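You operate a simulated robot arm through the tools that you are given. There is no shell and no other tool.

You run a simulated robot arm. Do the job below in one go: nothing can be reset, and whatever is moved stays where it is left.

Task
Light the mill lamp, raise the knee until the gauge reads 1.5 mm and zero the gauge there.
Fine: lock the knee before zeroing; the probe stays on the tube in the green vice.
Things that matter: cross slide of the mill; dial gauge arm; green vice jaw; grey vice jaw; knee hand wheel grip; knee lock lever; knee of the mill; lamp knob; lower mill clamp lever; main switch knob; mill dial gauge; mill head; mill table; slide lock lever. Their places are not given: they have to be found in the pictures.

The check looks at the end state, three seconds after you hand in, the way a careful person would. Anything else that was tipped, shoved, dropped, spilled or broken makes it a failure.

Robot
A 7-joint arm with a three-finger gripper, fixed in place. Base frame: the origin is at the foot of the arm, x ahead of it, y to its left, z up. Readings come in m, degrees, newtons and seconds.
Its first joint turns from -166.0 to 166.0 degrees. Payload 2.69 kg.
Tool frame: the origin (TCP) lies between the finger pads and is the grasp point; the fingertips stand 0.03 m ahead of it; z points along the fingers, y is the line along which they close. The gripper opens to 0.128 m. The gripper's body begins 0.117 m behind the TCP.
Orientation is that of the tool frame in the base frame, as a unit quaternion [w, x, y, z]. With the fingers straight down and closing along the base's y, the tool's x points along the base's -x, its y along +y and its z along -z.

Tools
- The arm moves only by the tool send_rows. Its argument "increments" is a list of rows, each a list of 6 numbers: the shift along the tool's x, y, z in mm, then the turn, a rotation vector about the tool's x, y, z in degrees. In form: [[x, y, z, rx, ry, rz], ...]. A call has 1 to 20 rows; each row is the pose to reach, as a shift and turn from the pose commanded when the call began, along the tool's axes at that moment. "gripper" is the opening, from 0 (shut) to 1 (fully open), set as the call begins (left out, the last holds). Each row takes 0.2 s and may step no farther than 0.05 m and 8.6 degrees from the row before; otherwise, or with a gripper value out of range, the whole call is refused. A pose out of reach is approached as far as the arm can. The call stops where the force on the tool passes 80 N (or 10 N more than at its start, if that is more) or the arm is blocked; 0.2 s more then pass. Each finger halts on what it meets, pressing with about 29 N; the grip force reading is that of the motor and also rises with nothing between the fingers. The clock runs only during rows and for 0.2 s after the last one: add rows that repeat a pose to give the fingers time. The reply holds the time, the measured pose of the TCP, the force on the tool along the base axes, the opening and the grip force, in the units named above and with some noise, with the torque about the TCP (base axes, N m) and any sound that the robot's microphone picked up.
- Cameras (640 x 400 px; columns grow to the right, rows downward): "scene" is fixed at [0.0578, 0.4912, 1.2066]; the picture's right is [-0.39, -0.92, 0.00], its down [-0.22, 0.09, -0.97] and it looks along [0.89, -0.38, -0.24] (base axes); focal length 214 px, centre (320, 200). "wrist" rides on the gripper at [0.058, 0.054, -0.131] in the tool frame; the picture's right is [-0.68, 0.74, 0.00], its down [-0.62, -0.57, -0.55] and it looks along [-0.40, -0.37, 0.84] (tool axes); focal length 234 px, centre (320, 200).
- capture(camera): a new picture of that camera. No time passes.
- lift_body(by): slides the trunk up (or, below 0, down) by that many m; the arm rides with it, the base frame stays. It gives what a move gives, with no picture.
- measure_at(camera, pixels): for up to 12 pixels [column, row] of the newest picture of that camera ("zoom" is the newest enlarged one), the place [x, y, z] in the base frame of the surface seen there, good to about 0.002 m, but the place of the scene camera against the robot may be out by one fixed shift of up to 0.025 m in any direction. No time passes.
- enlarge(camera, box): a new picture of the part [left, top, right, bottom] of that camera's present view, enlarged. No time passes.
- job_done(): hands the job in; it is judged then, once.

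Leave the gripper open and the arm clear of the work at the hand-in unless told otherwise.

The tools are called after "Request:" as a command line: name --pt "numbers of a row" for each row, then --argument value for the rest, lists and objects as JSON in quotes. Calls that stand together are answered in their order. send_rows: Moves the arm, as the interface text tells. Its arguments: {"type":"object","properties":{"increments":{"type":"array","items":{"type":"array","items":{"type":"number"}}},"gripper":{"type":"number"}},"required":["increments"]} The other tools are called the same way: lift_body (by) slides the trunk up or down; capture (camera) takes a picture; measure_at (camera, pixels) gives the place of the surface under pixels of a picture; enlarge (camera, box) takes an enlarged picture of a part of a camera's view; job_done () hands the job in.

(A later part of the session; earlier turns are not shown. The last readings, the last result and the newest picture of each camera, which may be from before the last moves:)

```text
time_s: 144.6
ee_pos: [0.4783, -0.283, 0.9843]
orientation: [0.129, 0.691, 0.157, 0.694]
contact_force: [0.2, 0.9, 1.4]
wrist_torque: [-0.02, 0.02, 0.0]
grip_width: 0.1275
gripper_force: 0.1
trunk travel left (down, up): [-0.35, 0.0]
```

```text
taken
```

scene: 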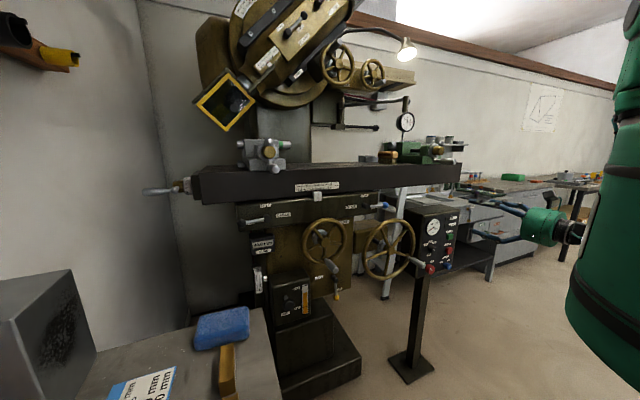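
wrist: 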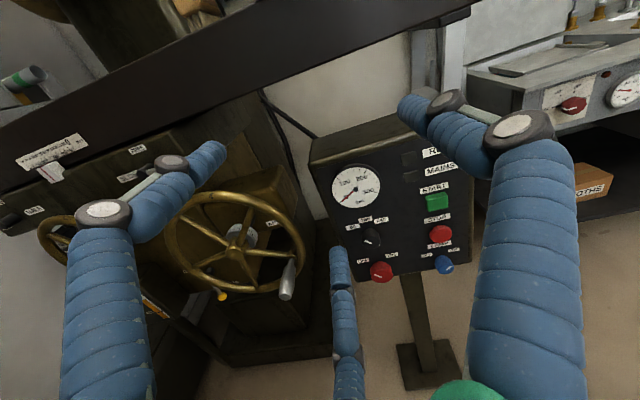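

Now rise 346 mm at x≈0.48 to the dial's height.

Request:
send_rows --pt "39.4 17.9 0 0 0 0" --pt "78.8 35.9 0 0 0 0" --pt "118 53.8 0 0 0 0" --pt "157.5 71.7 0 0 0 0" --pt "197 89.6 0 0 0 0" --pt "236 107.6 0 0 0 0" --pt "275.6 125.5 0 0 0 0" --pt "315 143.4 0 0 0 0"

Request:
capture --camera "wrist"

Request:
capture --camera "scene"

```text
time_s: 146.4
ee_pos: [0.4806, -0.2886, 1.3304]
orientation: [0.128, 0.691, 0.159, 0.694]
contact_force: [0.2, 0.1, 0.3]
wrist_torque: [0.01, 0.02, 0.0]
grip_width: 0.1281
gripper_force: 0.1
trunk travel left (down, up): [-0.35, 0.0]
```

```text
taken
```

wrist: 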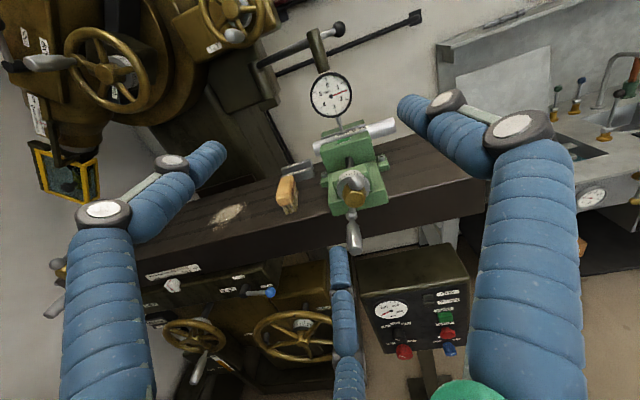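

```text
taken
```

scene: 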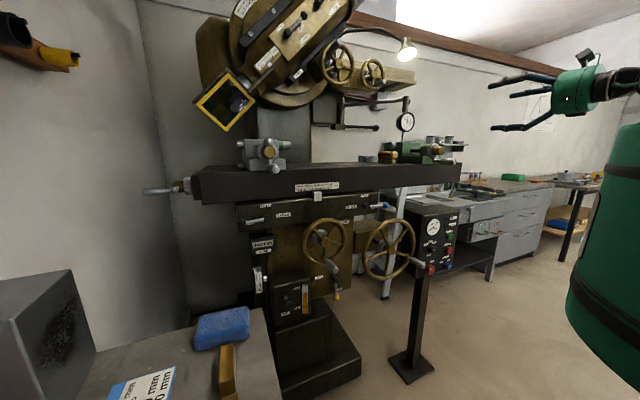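

Very good view: the dial is at (331,95). I zoom in for the reading and measure.

Request:
enlarge --camera "wrist" --box '[300, 60, 362, 125]'

Request:
measure_at --camera "wrist" --pixels '[[331, 95], [325, 90], [322, 100], [338, 100], [318, 50], [350, 95], [312, 95], [331, 75], [331, 115], [353, 180], [353, 190], [353, 235]]'

```text
6.15 times, centred on (331, 92) of wrist
```

zoom: 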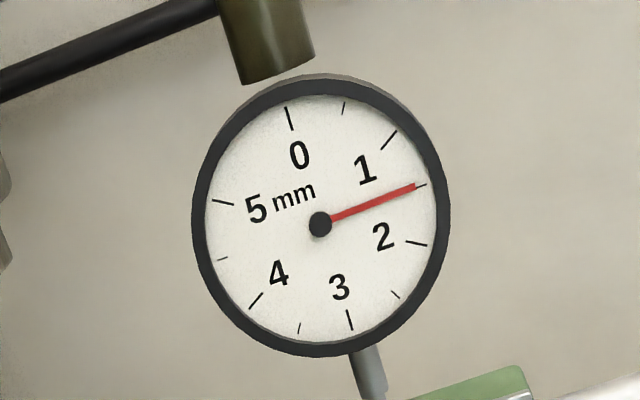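

```text
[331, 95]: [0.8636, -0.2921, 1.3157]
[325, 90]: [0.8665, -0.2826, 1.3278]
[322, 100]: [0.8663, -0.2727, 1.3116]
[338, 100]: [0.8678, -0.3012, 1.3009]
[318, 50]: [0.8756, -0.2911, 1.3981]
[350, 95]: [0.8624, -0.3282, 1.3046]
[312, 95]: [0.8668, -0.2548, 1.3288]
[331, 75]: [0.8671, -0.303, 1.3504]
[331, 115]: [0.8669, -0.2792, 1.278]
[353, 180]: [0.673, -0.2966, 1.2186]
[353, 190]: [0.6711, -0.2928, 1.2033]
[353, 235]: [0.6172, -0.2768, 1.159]
```

Reading from this angle ≈1.47–1.49 mm. The dial centre is ≈(0.867, −0.292, 1.315), Ø≈88 mm, bezel front at x≈0.862; zeroing = turning the bezel 90° clockwise. I move to x≈0.62 on its axis with opening 104 mm, straightening the yaw, then roll to −75°.

Request:
send_rows --pt "-4 1 35 -0.6 -0.3 0" --pt "-8 2 70 -1.2 -0.5 0" --pt "-12 3 105 -1.8 -0.8 0" --pt "-14.4 3.5 139 -2.1 -0.9 0" --gripper 0.81

Request:
send_rows --pt "0 0 0 0 0 -8" --pt "0 0 0 0 0 -16" --pt "0 0 0 0 0 -24" --pt "0 0 0 0 0 -32" --pt "0 0 0 0 0 -40" --pt "0 0 0 0 0 -48" --pt "0 0 0 0 0 -51.7"

Request:
capture --camera "wrist"

Request:
enlarge --camera "scene" --box '[340, 40, 520, 190]'

```text
time_s: 147.4
ee_pos: [0.6198, -0.2906, 1.3191]
orientation: [0.141, 0.694, 0.145, 0.691]
contact_force: [0.2, 0.2, -0.3]
wrist_torque: [0.0, 0.02, -0.05]
grip_width: 0.1038
gripper_force: 0.1
trunk travel left (down, up): [-0.35, 0.0]
```

```text
time_s: 149.0
ee_pos: [0.6187, -0.2911, 1.3195]
orientation: [0.429, 0.561, 0.433, 0.56]
contact_force: [0.0, -0.5, -0.6]
wrist_torque: [-0.01, -0.01, 0.0]
grip_width: 0.1037
gripper_force: 0.0
trunk travel left (down, up): [-0.35, 0.0]
```

```text
taken
```

wrist: 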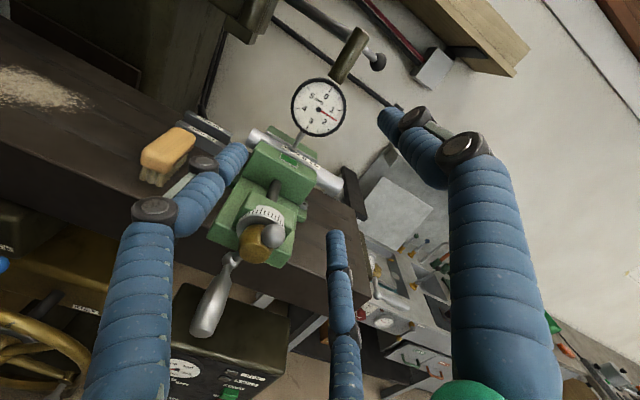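

```text
2.67 times, centred on (430, 115) of scene
```

zoom: 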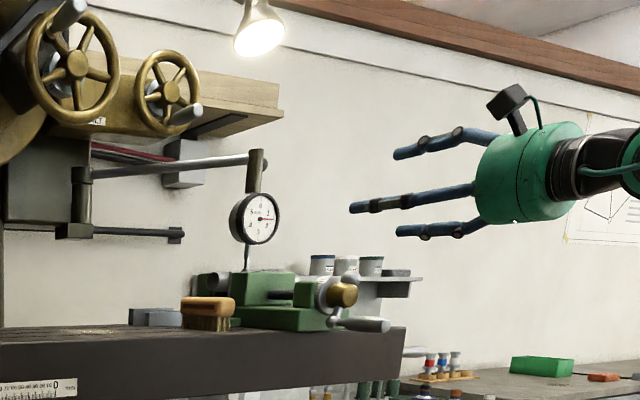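

Aligned. Dial at (318,106). Zoom to measure the bezel rim precisely.

Request:
enlarge --camera "wrist" --box '[283, 70, 353, 142]'

Request:
measure_at --camera "zoom" --pixels '[[170, 200], [165, 230], [468, 200], [320, 50], [320, 352], [320, 205], [325, 210], [200, 100], [440, 310], [470, 225], [300, 350], [250, 340]]'

Request:
measure_at --camera "wrist" --pixels '[[262, 235], [270, 225], [275, 240], [255, 240], [345, 60], [340, 80], [352, 40], [335, 75], [265, 210], [230, 262], [330, 100], [300, 135]]'

```text
5.56 times, centred on (318, 106) of wrist
```

zoom: 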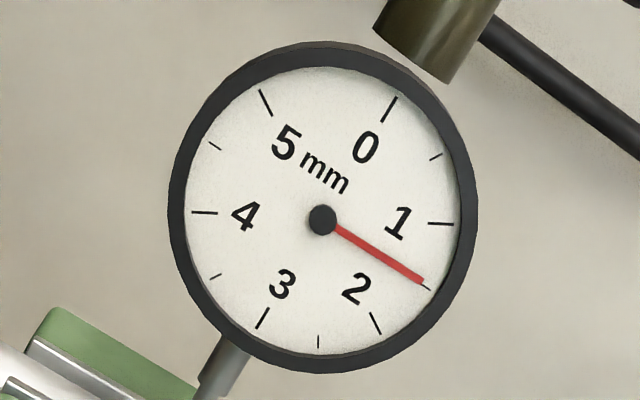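

```text
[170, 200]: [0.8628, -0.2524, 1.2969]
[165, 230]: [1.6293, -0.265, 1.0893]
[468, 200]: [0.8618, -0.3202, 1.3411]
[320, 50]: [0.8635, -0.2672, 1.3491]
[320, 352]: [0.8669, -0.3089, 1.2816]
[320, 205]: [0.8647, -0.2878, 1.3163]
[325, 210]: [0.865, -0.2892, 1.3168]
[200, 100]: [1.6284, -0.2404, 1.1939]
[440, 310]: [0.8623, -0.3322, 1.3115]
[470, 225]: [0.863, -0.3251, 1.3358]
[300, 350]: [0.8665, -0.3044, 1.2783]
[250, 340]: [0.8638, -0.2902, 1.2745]
```

```text
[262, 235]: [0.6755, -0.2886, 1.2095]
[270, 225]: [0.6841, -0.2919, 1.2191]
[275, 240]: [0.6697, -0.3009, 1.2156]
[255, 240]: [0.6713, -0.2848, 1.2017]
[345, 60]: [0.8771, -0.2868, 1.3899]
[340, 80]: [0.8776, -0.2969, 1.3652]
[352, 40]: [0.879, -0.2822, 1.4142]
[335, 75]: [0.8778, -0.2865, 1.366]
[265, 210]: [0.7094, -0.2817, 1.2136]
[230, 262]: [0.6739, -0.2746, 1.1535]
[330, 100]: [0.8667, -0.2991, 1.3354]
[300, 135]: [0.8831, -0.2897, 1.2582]
```

I want a finer reading of the needle before zeroing.

Request:
enlarge --camera "wrist" --box '[300, 92, 336, 122]'

Request:
enlarge --camera "wrist" --box '[298, 84, 340, 130]'

```text
13.33 times, centred on (318, 107) of wrist
```

zoom: 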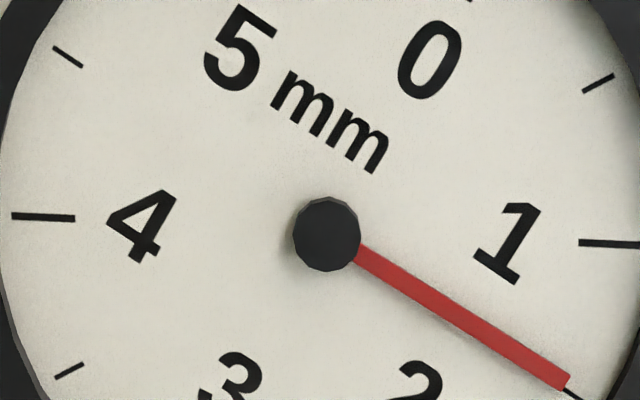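

```text
8.70 times, centred on (319, 107) of wrist
```

zoom: 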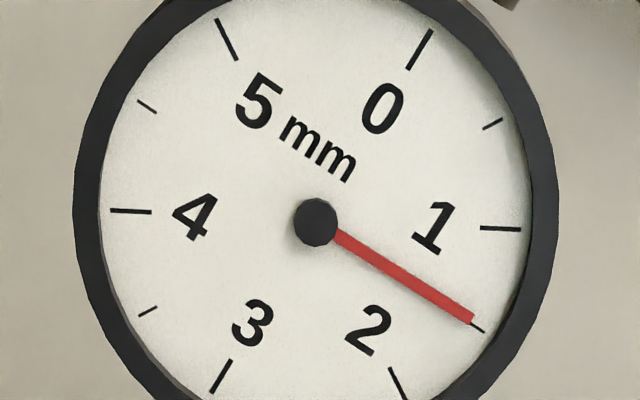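

The reading is ≈1.475 (the needle tip ends on the 1.5 tick). Now approach along the dial axis: to x=0.80 first.

Request:
send_rows --pt "-1 -3.3 40 0 0 0" --pt "-1 -3.3 80 0 0 0" --pt "-1 -3.3 115 0 0 0" --pt "-1 -3.3 150 0 0 0" --pt "-1 -3.3 181 0 0 0" --pt "-1 -3.3 181 0 0 0"

Request:
capture --camera "wrist"

Request:
enlarge --camera "scene" --box '[370, 80, 470, 170]'

```text
time_s: 150.4
ee_pos: [0.8, -0.2913, 1.3143]
orientation: [0.429, 0.562, 0.432, 0.56]
contact_force: [0.6, 0.7, -1.5]
wrist_torque: [0.0, 0.0, 0.02]
grip_width: 0.104
gripper_force: 0.0
trunk travel left (down, up): [-0.35, 0.0]
```

```text
taken
```

wrist: 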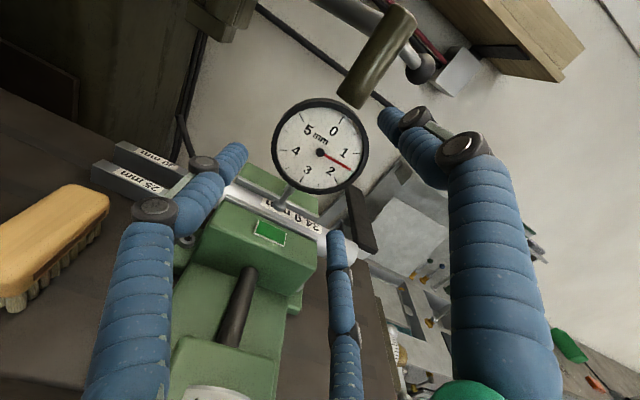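

```text
4.44 times, centred on (420, 125) of scene
```

zoom: 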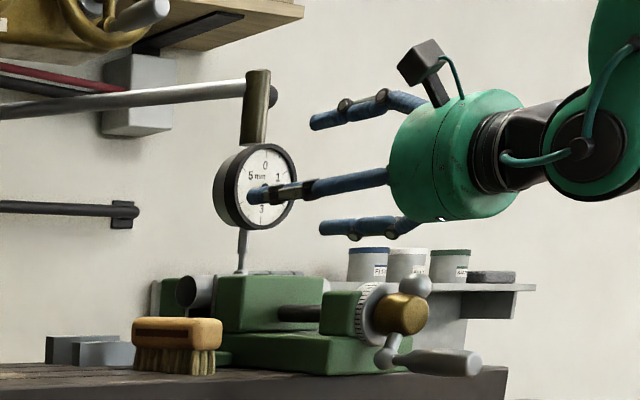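

The dial pivot appears at (320,153), exactly on the tool axis. Measure the rim once more at this range.

Request:
enlarge --camera "wrist" --box '[260, 90, 380, 210]'

Request:
measure_at --camera "wrist" --pixels '[[275, 150], [277, 165], [364, 140], [365, 155], [310, 102], [325, 101], [320, 192], [340, 188], [320, 153], [290, 118], [352, 115], [300, 186]]'

```text
3.33 times, centred on (320, 150) of wrist
```

zoom: 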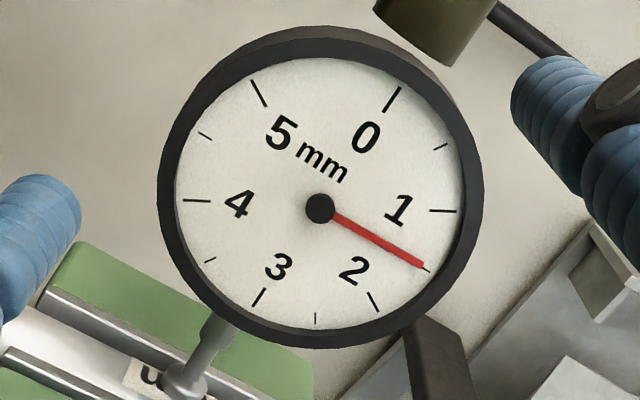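

```text
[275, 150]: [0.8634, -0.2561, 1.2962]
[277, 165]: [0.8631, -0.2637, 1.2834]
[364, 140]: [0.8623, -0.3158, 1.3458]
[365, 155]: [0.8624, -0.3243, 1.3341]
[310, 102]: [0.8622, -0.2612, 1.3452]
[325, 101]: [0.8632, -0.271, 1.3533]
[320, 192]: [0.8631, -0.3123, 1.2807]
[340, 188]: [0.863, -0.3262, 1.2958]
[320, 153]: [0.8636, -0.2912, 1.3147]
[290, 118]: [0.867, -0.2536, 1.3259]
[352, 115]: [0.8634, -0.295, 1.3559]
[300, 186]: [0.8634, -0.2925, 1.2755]
```

Centre confirmed at (−0.291, 1.315). Advance 42 mm so the fingertips reach about 9–10 mm over the bezel (x≈0.872).

Request:
send_rows --pt "0 0 15 0 0 0" --pt "0 0 30 0 0 0" --pt "0 0 42 0 0 0" --pt "0 0 42 0 0 0"

Request:
capture --camera "wrist"

Request:
enlarge --camera "scene" --box '[380, 90, 440, 150]'

```text
time_s: 151.4
ee_pos: [0.8424, -0.2915, 1.3143]
orientation: [0.429, 0.562, 0.432, 0.56]
contact_force: [0.3, 0.2, -0.4]
wrist_torque: [0.01, -0.03, -0.01]
grip_width: 0.1037
gripper_force: 0.1
trunk travel left (down, up): [-0.35, 0.0]
```

```text
taken
```

wrist: 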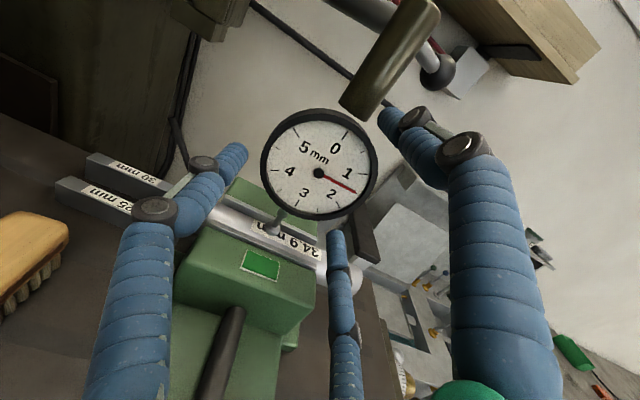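

```text
6.67 times, centred on (410, 120) of scene
```

zoom: 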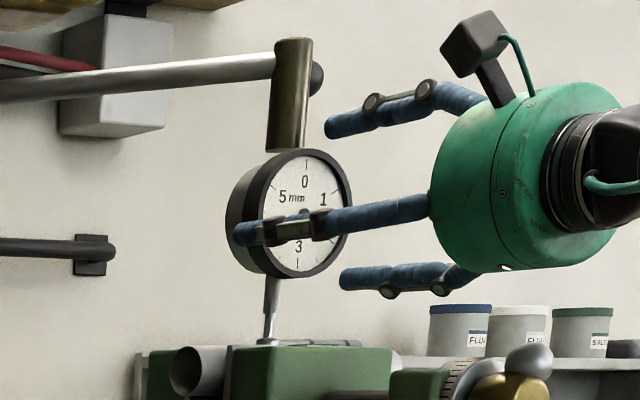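

Now close in small steps, watching the force: first to 0.72 (92 mm).

Request:
send_rows --pt "0 0 0 0 0 0" --pt "0 0 0 0 0 0" --gripper 0.72

Request:
send_rows --pt "0 0 0 0 0 0" --pt "0 0 0 0 0 0" --gripper 0.69

Request:
send_rows --pt "0 0 0 0 0 0" --pt "0 0 0 0 0 0" --gripper 0.67

Request:
capture --camera "wrist"

```text
time_s: 152.0
ee_pos: [0.842, -0.2918, 1.3154]
orientation: [0.428, 0.562, 0.433, 0.56]
contact_force: [0.6, 0.6, 0.1]
wrist_torque: [0.01, 0.0, 0.0]
grip_width: 0.0921
gripper_force: 0.0
trunk travel left (down, up): [-0.35, 0.0]
```

```text
time_s: 152.6
ee_pos: [0.8411, -0.2928, 1.315]
orientation: [0.429, 0.562, 0.433, 0.56]
contact_force: [-0.2, -0.6, 0.6]
wrist_torque: [0.01, 0.01, 0.02]
grip_width: 0.0883
gripper_force: 0.1
trunk travel left (down, up): [-0.35, 0.0]
```

```text
time_s: 153.2
ee_pos: [0.8417, -0.2902, 1.3158]
orientation: [0.428, 0.561, 0.433, 0.56]
contact_force: [-0.8, 0.4, 0.5]
wrist_torque: [0.0, 0.01, -0.01]
grip_width: 0.086
gripper_force: 0.5
trunk travel left (down, up): [-0.35, 0.0]
```

```text
taken
```

wrist: 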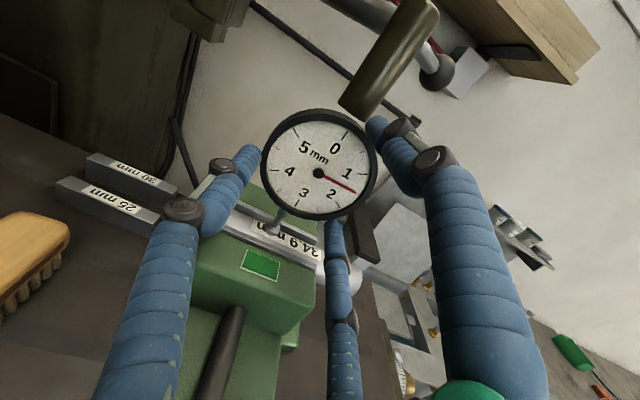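

Fingers nearly touch; no force yet. Continue closing: 0.655, then 0.64.

Request:
send_rows --pt "0 0 0 0 0 0" --pt "0 0 0 0 0 0" --gripper 0.655

Request:
send_rows --pt "0 0 0 0 0 0" --pt "0 0 0 0 0 0" --gripper 0.64

```text
time_s: 153.8
ee_pos: [0.8408, -0.2913, 1.3156]
orientation: [0.429, 0.562, 0.432, 0.56]
contact_force: [-1.5, -1.4, 2.2]
wrist_torque: [0.03, -0.09, 0.0]
grip_width: 0.0853
gripper_force: 1.1
trunk travel left (down, up): [-0.35, 0.0]
```

```text
time_s: 154.4
ee_pos: [0.8397, -0.2912, 1.3134]
orientation: [0.428, 0.561, 0.433, 0.56]
contact_force: [-1.7, 0.4, -0.5]
wrist_torque: [0.0, -0.07, -0.06]
grip_width: 0.0544
gripper_force: 0.1
trunk travel left (down, up): [-0.35, 0.0]
```

The opening jumped to 54 mm – something slipped. Look at once.

Request:
capture --camera "wrist"

Request:
enlarge --camera "scene" --box '[380, 90, 440, 150]'

```text
taken
```

wrist: 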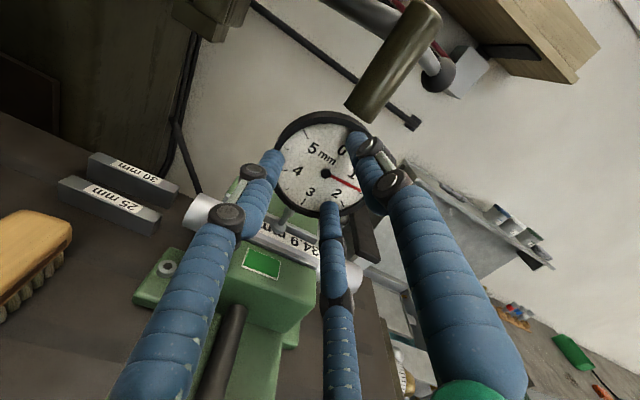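

```text
6.67 times, centred on (410, 120) of scene
```

zoom: 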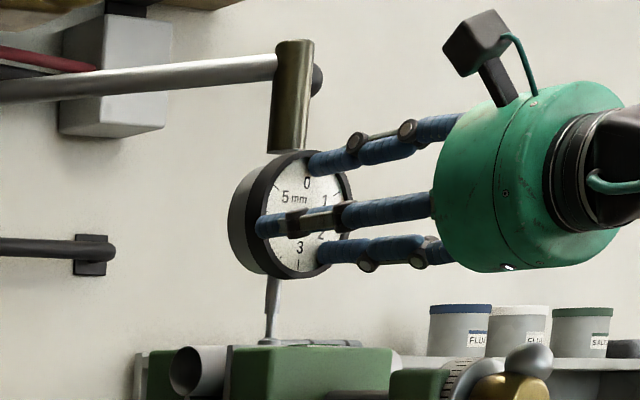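

The fingertips slipped in front of the dial face. I open at once and back off, then check whether the gauge moved.

Request:
send_rows --pt "0 0 -10 0 0 0" --pt "0 0 -30 0 0 0" --pt "0 0 -45 0 0 0" --pt "0 0 -45 0 0 0" --gripper 0.8

Request:
capture --camera "wrist"

Request:
enlarge --camera "scene" --box '[380, 90, 440, 150]'

Request:
enlarge --camera "scene" --box '[310, 70, 480, 180]'

```text
time_s: 155.4
ee_pos: [0.7964, -0.2927, 1.3142]
orientation: [0.428, 0.562, 0.433, 0.56]
contact_force: [-0.5, 0.1, 0.5]
wrist_torque: [0.01, -0.01, 0.0]
grip_width: 0.1025
gripper_force: 0.1
trunk travel left (down, up): [-0.35, 0.0]
```

```text
taken
```

wrist: 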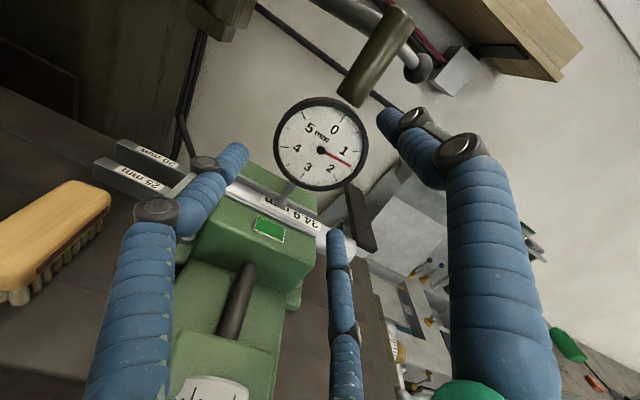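

```text
6.67 times, centred on (410, 120) of scene
```

zoom: 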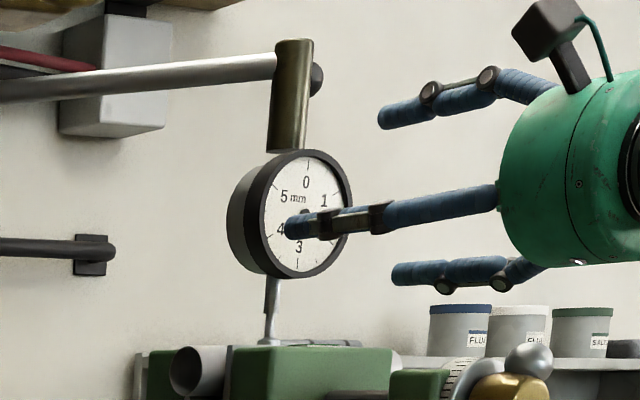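

```text
3.64 times, centred on (395, 125) of scene
```

zoom: 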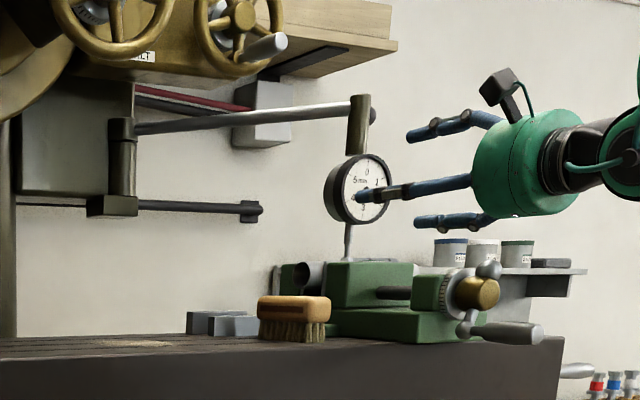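

The gauge looks almost unchanged; check its exact position and reading again.

Request:
measure_at --camera "wrist" --pixels '[[276, 150], [279, 165], [365, 140], [366, 155], [311, 102], [326, 101], [321, 191], [341, 187], [321, 152], [291, 118], [353, 115], [301, 185]]'

Request:
enlarge --camera "wrist" --box '[260, 90, 380, 210]'

Request:
enlarge --camera "wrist" --box '[295, 125, 360, 175]'

```text
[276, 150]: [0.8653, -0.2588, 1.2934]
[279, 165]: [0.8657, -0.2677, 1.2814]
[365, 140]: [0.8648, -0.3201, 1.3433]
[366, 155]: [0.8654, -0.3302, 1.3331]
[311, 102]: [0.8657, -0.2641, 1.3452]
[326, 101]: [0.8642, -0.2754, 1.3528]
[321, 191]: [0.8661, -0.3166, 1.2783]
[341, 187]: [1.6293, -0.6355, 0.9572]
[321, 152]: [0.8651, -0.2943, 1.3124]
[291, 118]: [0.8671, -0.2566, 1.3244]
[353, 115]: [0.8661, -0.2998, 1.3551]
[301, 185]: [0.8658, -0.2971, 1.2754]
```

```text
3.33 times, centred on (320, 150) of wrist
```

zoom: 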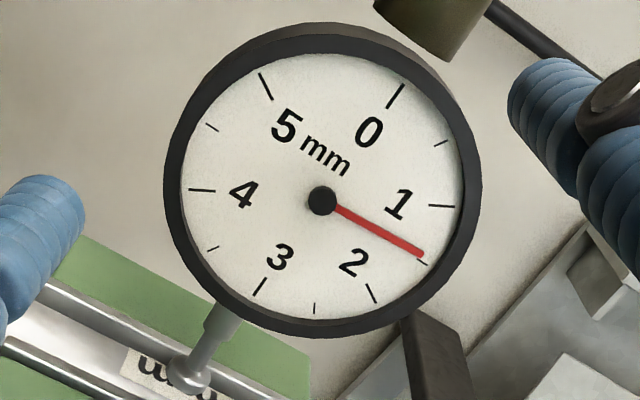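

```text
8.00 times, centred on (328, 150) of wrist
```

zoom: 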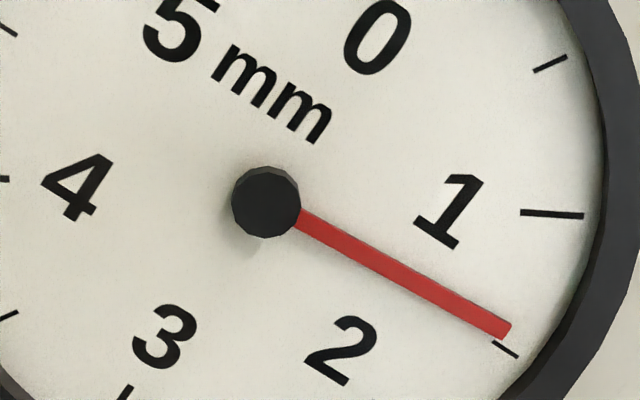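

The needle-to-tick relation changed slightly (≈1.41 now?). Check in the scene camera at 16×.

Request:
send_rows --pt "0 0 -40 0 0 0" --pt "0 0 -80 0 0 0" --pt "0 0 -120 0 0 0"

Request:
enlarge --camera "scene" --box '[400, 112, 416, 130]'

Request:
enlarge --camera "scene" --box '[390, 135, 430, 165]'

Request:
capture --camera "wrist"

Request:
enlarge --camera "wrist" --box '[285, 85, 355, 165]'

```text
time_s: 156.2
ee_pos: [0.6761, -0.2918, 1.3125]
orientation: [0.429, 0.562, 0.432, 0.56]
contact_force: [-0.1, 1.0, -0.3]
wrist_torque: [-0.04, -0.01, -0.02]
grip_width: 0.1026
gripper_force: 0.0
trunk travel left (down, up): [-0.35, 0.0]
```

```text
16.00 times, centred on (408, 121) of scene
```

zoom: 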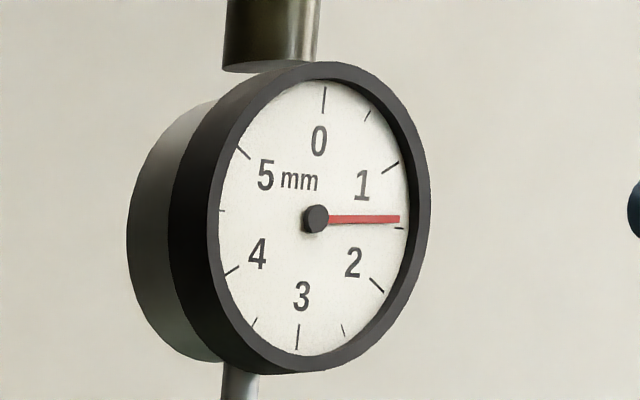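

```text
13.33 times, centred on (410, 150) of scene
```

zoom: 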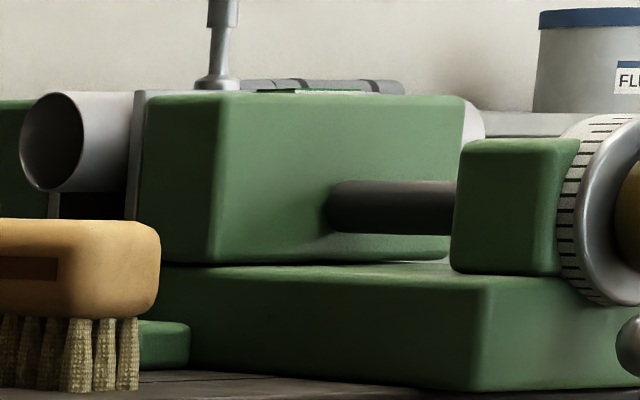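

```text
taken
```

wrist: 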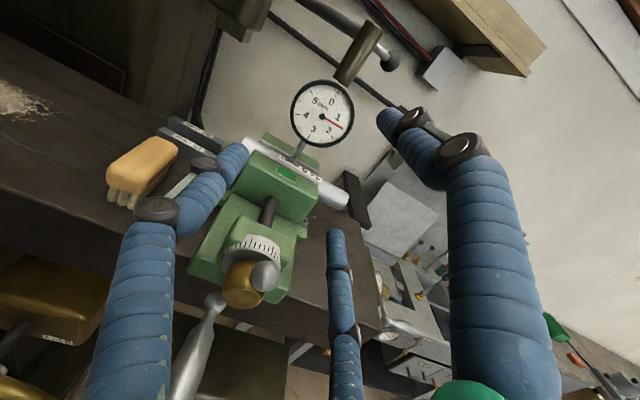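

```text
5.00 times, centred on (320, 125) of wrist
```

zoom: 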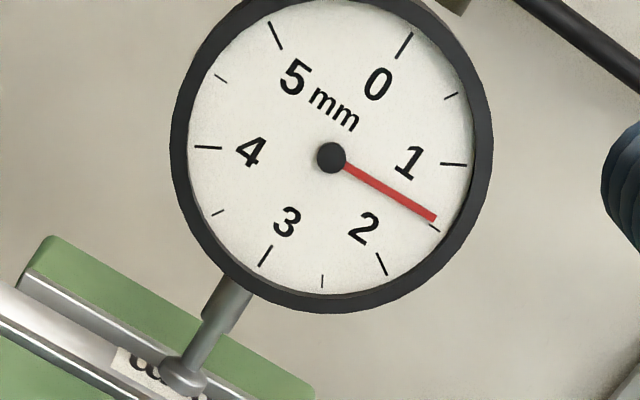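

The bezel turned ≈2° clockwise by the rubbing, the needle itself is unchanged, and the gauge body moved less than ~1 mm. So the bezel turns freely; I need deeper engagement, with fingers clear of the post. I roll to −52°, correct the centre by (+1, +1.7) mm, and advance to x≈0.80.

Request:
send_rows --pt "1.4 1.4 0 0 0 8" --pt "1.4 1.4 0 0 0 16" --pt "1.4 1.4 0 0 0 23" --pt "1.4 1.4 40 0 0 23" --pt "1.4 1.4 80 0 0 23" --pt "1.4 1.4 124 0 0 23" --pt "1.4 1.4 124 0 0 23"

Request:
capture --camera "wrist"

Request:
enlarge --camera "wrist" --box '[260, 90, 380, 210]'

```text
time_s: 157.8
ee_pos: [0.8026, -0.2917, 1.3162]
orientation: [0.308, 0.636, 0.313, 0.634]
contact_force: [0.7, 0.4, -0.7]
wrist_torque: [-0.01, -0.04, -0.02]
grip_width: 0.1025
gripper_force: 0.0
trunk travel left (down, up): [-0.35, 0.0]
```

```text
taken
```

wrist: 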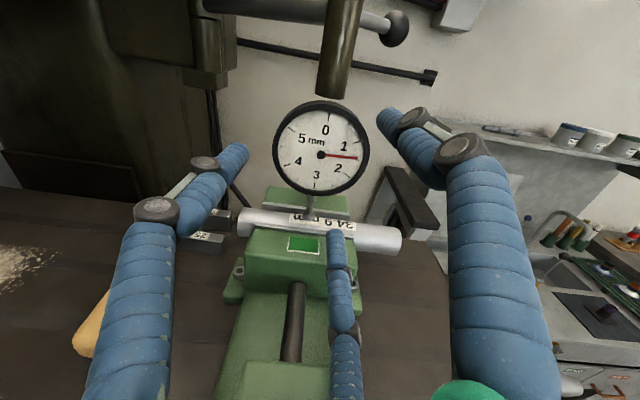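

```text
3.33 times, centred on (320, 150) of wrist
```

zoom: 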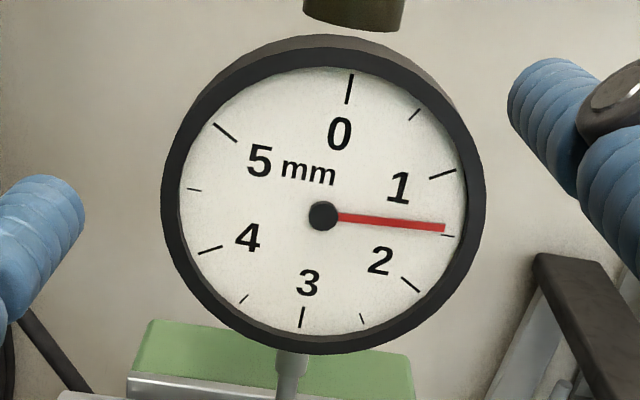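

To centre precisely I use the roll invariance: roll by +90° in place here (tips still 30 mm before the bezel) and compare the dial pivot's pixel.

Request:
send_rows --pt "0 0 0 0 0 8.2" --pt "0 0 0 0 0 16.4" --pt "0 0 0 0 0 24.6" --pt "0 0 0 0 0 32.8" --pt "0 0 0 0 0 41" --pt "0 0 0 0 0 49.2" --pt "0 0 0 0 0 57.4" --pt "0 0 0 0 0 65.6" --pt "0 0 0 0 0 73.8" --pt "0 0 0 0 0 82" --pt "0 0 0 0 0 90" --pt "0 0 0 0 0 90"

Request:
capture --camera "wrist"

Request:
enlarge --camera "wrist" --box '[260, 90, 380, 210]'

```text
time_s: 160.4
ee_pos: [0.8005, -0.2914, 1.3169]
orientation: [-0.232, 0.671, -0.229, 0.666]
contact_force: [0.2, 0.4, 0.0]
wrist_torque: [0.0, -0.02, -0.03]
grip_width: 0.1024
gripper_force: 0.0
trunk travel left (down, up): [-0.35, 0.0]
```

```text
taken
```

wrist: 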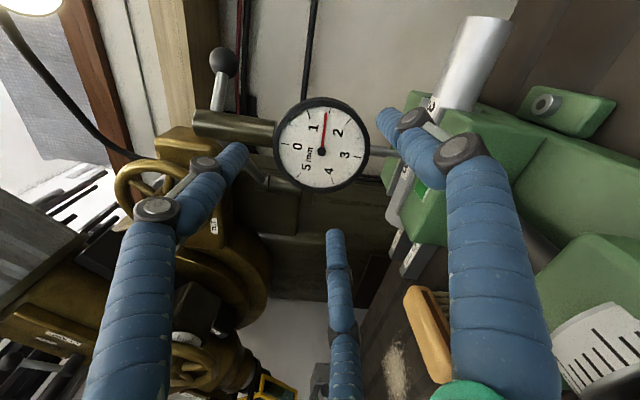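

```text
3.33 times, centred on (320, 150) of wrist
```

zoom: 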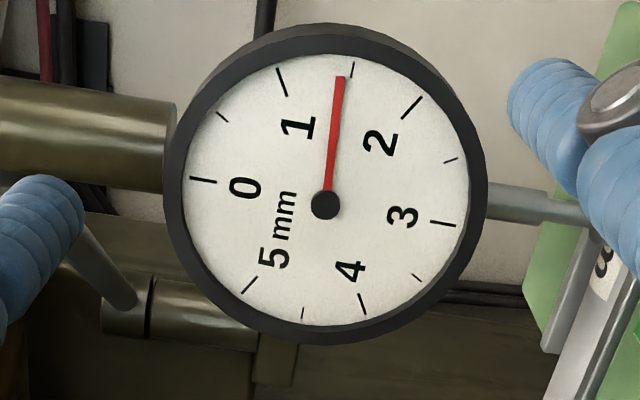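

The two rolls show the dial axis is ≈(−1.5, −1.7) mm from the tool axis. I correct that while rolling back −90°, and verify.

Request:
send_rows --pt "-0.4 2.2 0 0 0 -8.2" --pt "-0.4 2.2 0 0 0 -16.4" --pt "-0.4 2.2 0 0 0 -24.6" --pt "-0.4 2.2 0 0 0 -32.8" --pt "-0.4 2.2 0 0 0 -41" --pt "-0.4 2.2 0 0 0 -49.2" --pt "-0.4 2.2 0 0 0 -57.4" --pt "-0.4 2.2 0 0 0 -65.6" --pt "-0.4 2.2 0 0 0 -73.8" --pt "-0.4 2.2 0 0 0 -82" --pt "-0.4 2.2 0 0 0 -90" --pt "-0.4 2.2 0 0 0 -90"

Request:
capture --camera "wrist"

Request:
enlarge --camera "wrist" --box '[260, 90, 380, 210]'

```text
time_s: 163.0
ee_pos: [0.8011, -0.2923, 1.3142]
orientation: [0.309, 0.636, 0.312, 0.634]
contact_force: [0.0, -0.4, -0.4]
wrist_torque: [0.01, 0.01, 0.0]
grip_width: 0.1025
gripper_force: 0.1
trunk travel left (down, up): [-0.35, 0.0]
```

```text
taken
```

wrist: 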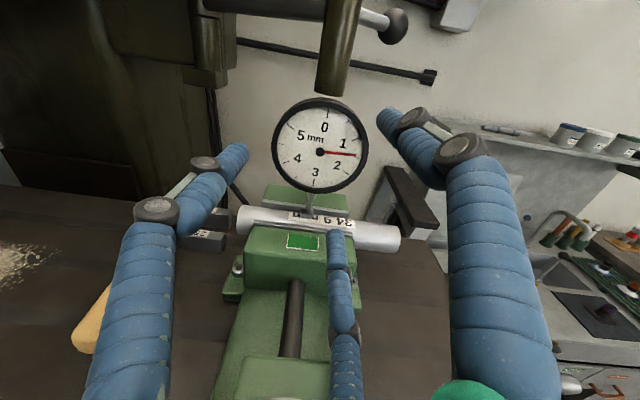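

```text
3.33 times, centred on (320, 150) of wrist
```

zoom: 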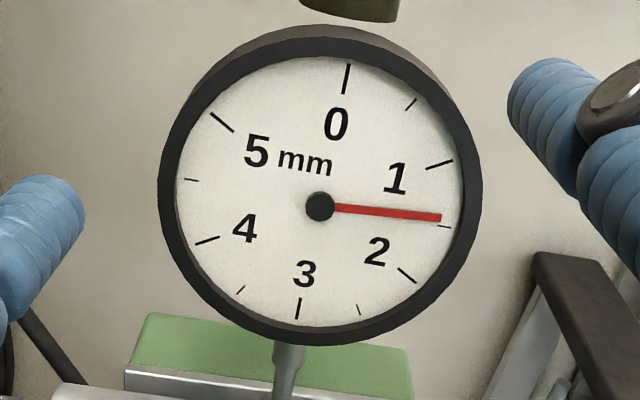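

Centred (pivot at (320,152)). Advance 48 mm (tips to x≈0.879).

Request:
send_rows --pt "0 0 15 0 0 0" --pt "0 0 30 0 0 0" --pt "0 0 40 0 0 0" --pt "0 0 48 0 0 0" --pt "0 0 48 0 0 0"

Request:
send_rows --pt "0 0 0 0 0 0" --pt "0 0 0 0 0 0" --gripper 0.69

Request:
capture --camera "wrist"

Request:
enlarge --camera "scene" --box '[380, 90, 440, 150]'

```text
time_s: 164.2
ee_pos: [0.8493, -0.2915, 1.3154]
orientation: [0.307, 0.637, 0.312, 0.635]
contact_force: [-0.3, 0.6, 0.3]
wrist_torque: [0.0, -0.02, -0.01]
grip_width: 0.1025
gripper_force: 0.1
trunk travel left (down, up): [-0.35, 0.0]
```

```text
time_s: 164.8
ee_pos: [0.8494, -0.2904, 1.3152]
orientation: [0.308, 0.637, 0.311, 0.635]
contact_force: [-0.7, 0.8, 0.7]
wrist_torque: [-0.01, 0.0, -0.01]
grip_width: 0.0882
gripper_force: 0.0
trunk travel left (down, up): [-0.35, 0.0]
```

```text
taken
```

wrist: 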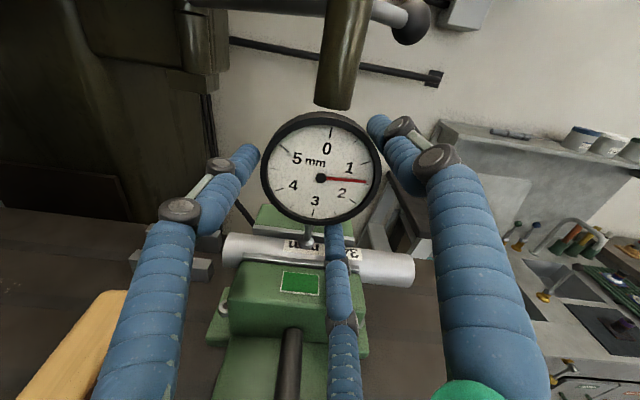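

```text
6.67 times, centred on (410, 120) of scene
```

zoom: 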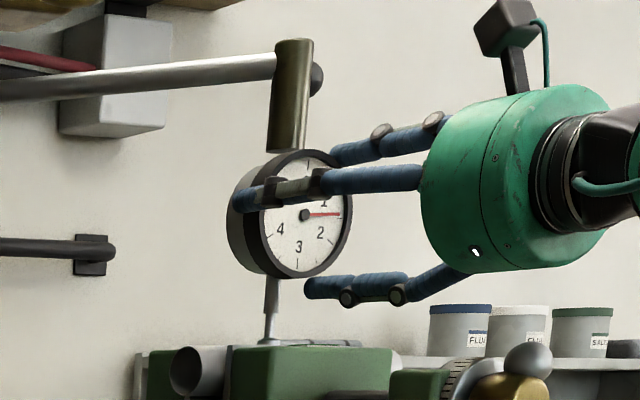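

Close further: 0.665, 0.65, 0.635, checking the opening.

Request:
send_rows --pt "0 0 0 0 0 0" --pt "0 0 0 0 0 0" --gripper 0.665

Request:
send_rows --pt "0 0 0 0 0 0" --pt "0 0 0 0 0 0" --gripper 0.65

```text
time_s: 165.4
ee_pos: [0.8497, -0.293, 1.3139]
orientation: [0.308, 0.636, 0.312, 0.635]
contact_force: [-0.4, -1.9, 2.0]
wrist_torque: [-0.01, -0.07, -0.02]
grip_width: 0.0868
gripper_force: 0.9
trunk travel left (down, up): [-0.35, 0.0]
```

```text
time_s: 166.0
ee_pos: [0.8487, -0.2913, 1.3146]
orientation: [0.308, 0.636, 0.312, 0.635]
contact_force: [-3.5, -3.4, 4.0]
wrist_torque: [0.0, -0.26, -0.43]
grip_width: 0.0845
gripper_force: 45.0
trunk travel left (down, up): [-0.35, 0.0]
```

Gripped at 84.5 mm with only ~5 N lateral force. Rotate clockwise 43°.

Request:
send_rows --pt "0 0 0 0 0 6" --pt "0 0 0 0 0 12" --pt "0 0 0 0 0 18" --pt "0 0 0 0 0 24" --pt "0 0 0 0 0 30" --pt "0 0 0 0 0 36" --pt "0 0 0 0 0 42"

Request:
capture --camera "wrist"

Request:
enlarge --camera "scene" --box '[380, 90, 440, 150]'

```text
time_s: 167.6
ee_pos: [0.8485, -0.2915, 1.315]
orientation: [0.06, 0.706, 0.062, 0.703]
contact_force: [-6.0, -2.0, 7.0]
wrist_torque: [-0.01, 0.12, 0.5]
grip_width: 0.0846
gripper_force: 44.9
trunk travel left (down, up): [-0.35, 0.0]
```

```text
taken
```

wrist: 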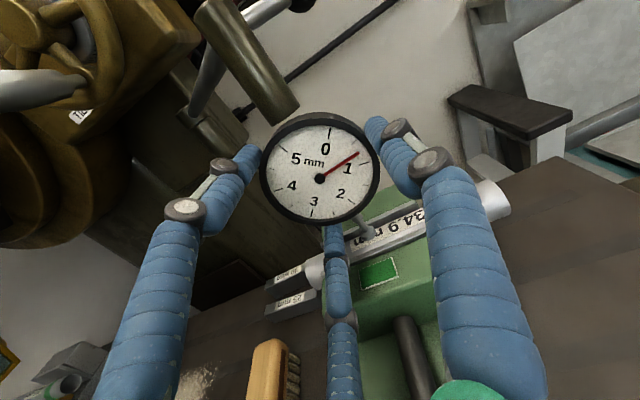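

```text
6.67 times, centred on (410, 120) of scene
```

zoom: 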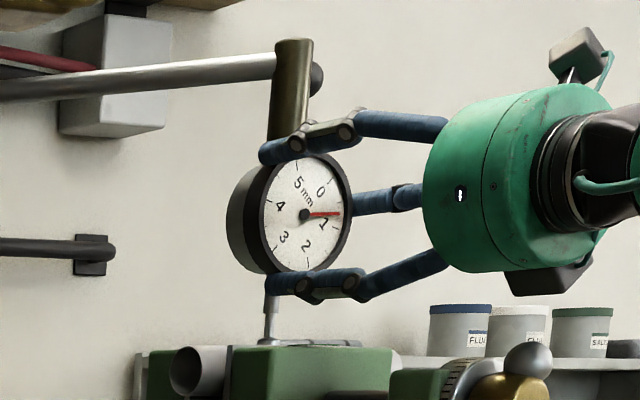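

The bezel turns with the grip: the needle now stands near 0.75 on the face. Open, roll back −42° in place, and regrasp.

Request:
send_rows --pt "0 0 0 0 0 0" --pt "0 0 0 0 0 0" --pt "0 0 0 0 0 -6" --pt "0 0 0 0 0 -12" --pt "0 0 0 0 0 -18" --pt "0 0 0 0 0 -24" --pt "0 0 0 0 0 -30" --pt "0 0 0 0 0 -36" --pt "0 0 0 0 0 -42" --pt "0 0 0 0 0 -42" --gripper 0.78

Request:
capture --camera "wrist"

Request:
enlarge --camera "wrist" --box '[260, 110, 384, 234]'

Request:
enlarge --camera "scene" --box '[380, 90, 440, 150]'

```text
time_s: 169.8
ee_pos: [0.8486, -0.2923, 1.3155]
orientation: [0.308, 0.637, 0.313, 0.634]
contact_force: [0.3, 0.2, 0.8]
wrist_torque: [0.0, -0.01, 0.01]
grip_width: 0.0999
gripper_force: 0.1
trunk travel left (down, up): [-0.35, 0.0]
```

```text
taken
```

wrist: 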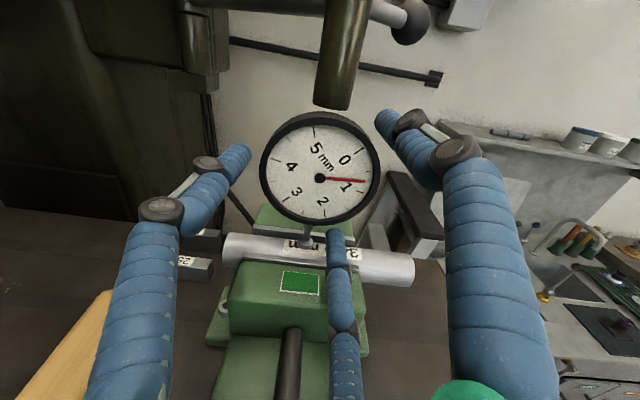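

```text
3.23 times, centred on (322, 172) of wrist
```

zoom: 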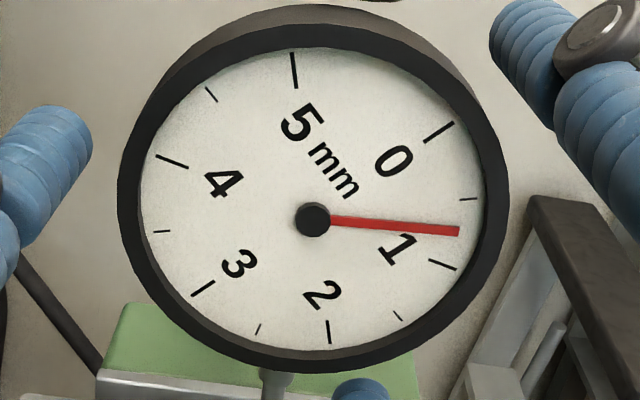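

```text
6.67 times, centred on (410, 120) of scene
```

zoom: 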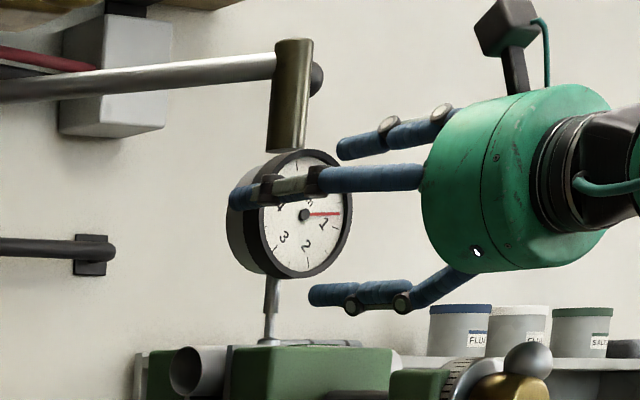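

The face must still turn ≈41°. Close again at the same settings and rotate +38° first.

Request:
send_rows --pt "0 0 0 0 0 0" --pt "0 0 0 0 0 0" --gripper 0.67

Request:
send_rows --pt "0 0 0 0 0 0" --pt "0 0 0 0 0 0" --gripper 0.65

Request:
send_rows --pt "0 0 0 0 0 6" --pt "0 0 0 0 0 12" --pt "0 0 0 0 0 18" --pt "0 0 0 0 0 24" --pt "0 0 0 0 0 30" --pt "0 0 0 0 0 38" --pt "0 0 0 0 0 38"

Request:
capture --camera "wrist"

Request:
enlarge --camera "wrist" --box '[260, 110, 384, 234]'

Request:
enlarge --camera "scene" --box '[400, 112, 416, 130]'

```text
time_s: 170.4
ee_pos: [0.8484, -0.2923, 1.3144]
orientation: [0.308, 0.637, 0.312, 0.634]
contact_force: [0.7, 1.3, -0.6]
wrist_torque: [-0.01, -0.01, 0.0]
grip_width: 0.0862
gripper_force: 0.2
trunk travel left (down, up): [-0.35, 0.0]
```

```text
time_s: 171.0
ee_pos: [0.8488, -0.2922, 1.3143]
orientation: [0.307, 0.637, 0.312, 0.635]
contact_force: [-0.4, 2.7, 2.0]
wrist_torque: [-0.01, -0.11, 0.34]
grip_width: 0.0847
gripper_force: 44.5
trunk travel left (down, up): [-0.35, 0.0]
```

```text
time_s: 172.6
ee_pos: [0.8496, -0.2908, 1.3146]
orientation: [0.085, 0.703, 0.087, 0.7]
contact_force: [-1.4, 5.1, 5.1]
wrist_torque: [0.01, -0.18, 1.09]
grip_width: 0.0845
gripper_force: 45.1
trunk travel left (down, up): [-0.35, 0.0]
```

```text
taken
```

wrist: 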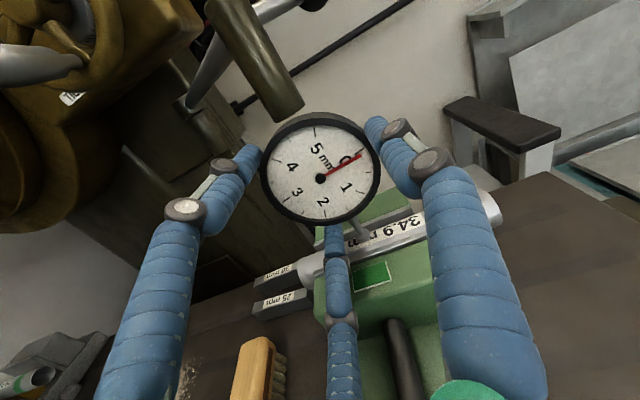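

```text
3.23 times, centred on (322, 172) of wrist
```

zoom: 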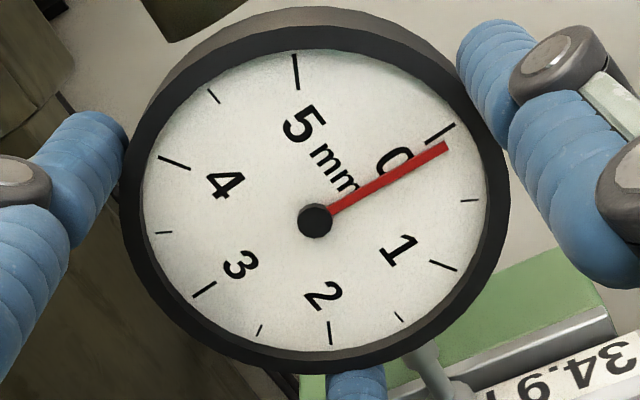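

```text
16.00 times, centred on (408, 121) of scene
```

zoom: 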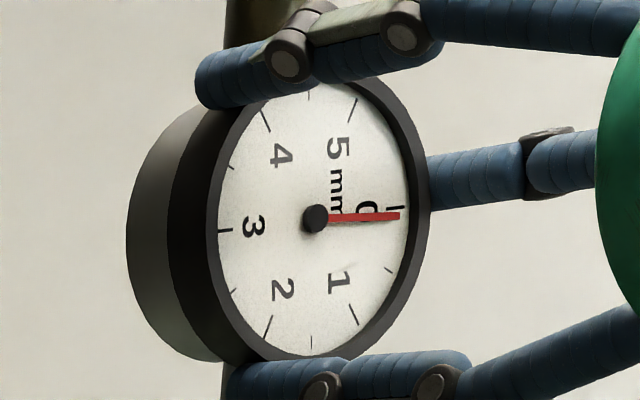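

The needle is ≈4° past the 0 mark still; rotate 4.1° more.

Request:
send_rows --pt "0 0 0 0 0 2" --pt "0 0 0 0 0 4.1" --pt "0 0 0 0 0 4.1"

Request:
capture --camera "wrist"

Request:
enlarge --camera "wrist" --box '[260, 110, 384, 234]'

Request:
enlarge --camera "scene" --box '[400, 112, 416, 130]'

```text
time_s: 173.4
ee_pos: [0.8493, -0.2925, 1.3152]
orientation: [0.061, 0.706, 0.061, 0.703]
contact_force: [5.1, 6.2, 6.6]
wrist_torque: [0.0, -0.15, 0.42]
grip_width: 0.0843
gripper_force: 45.1
trunk travel left (down, up): [-0.35, 0.0]
```

```text
taken
```

wrist: 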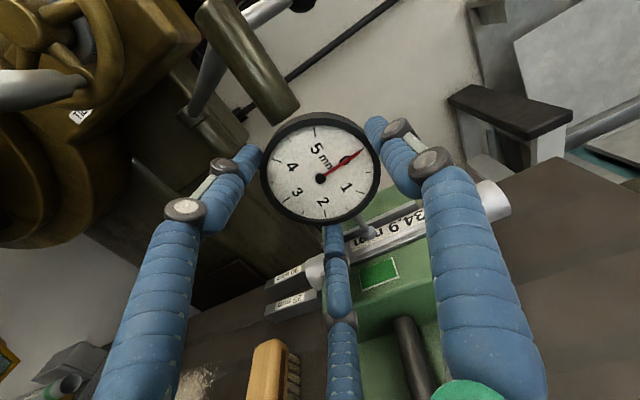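

```text
3.23 times, centred on (322, 172) of wrist
```

zoom: 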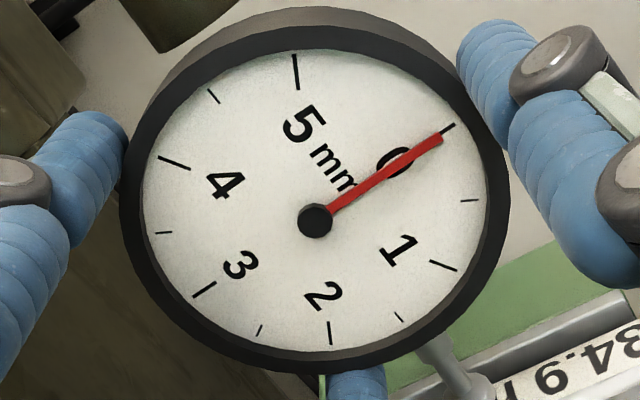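

```text
16.00 times, centred on (408, 121) of scene
```

zoom: 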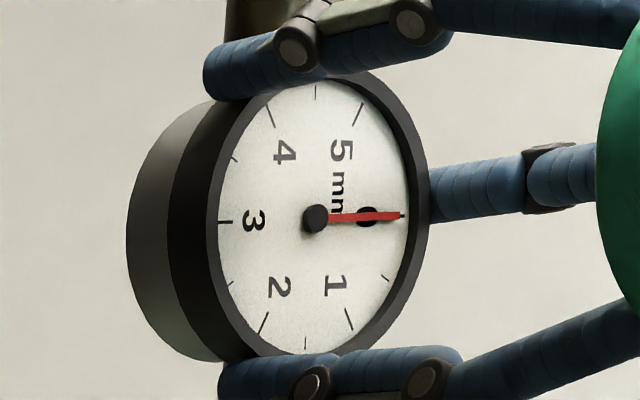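

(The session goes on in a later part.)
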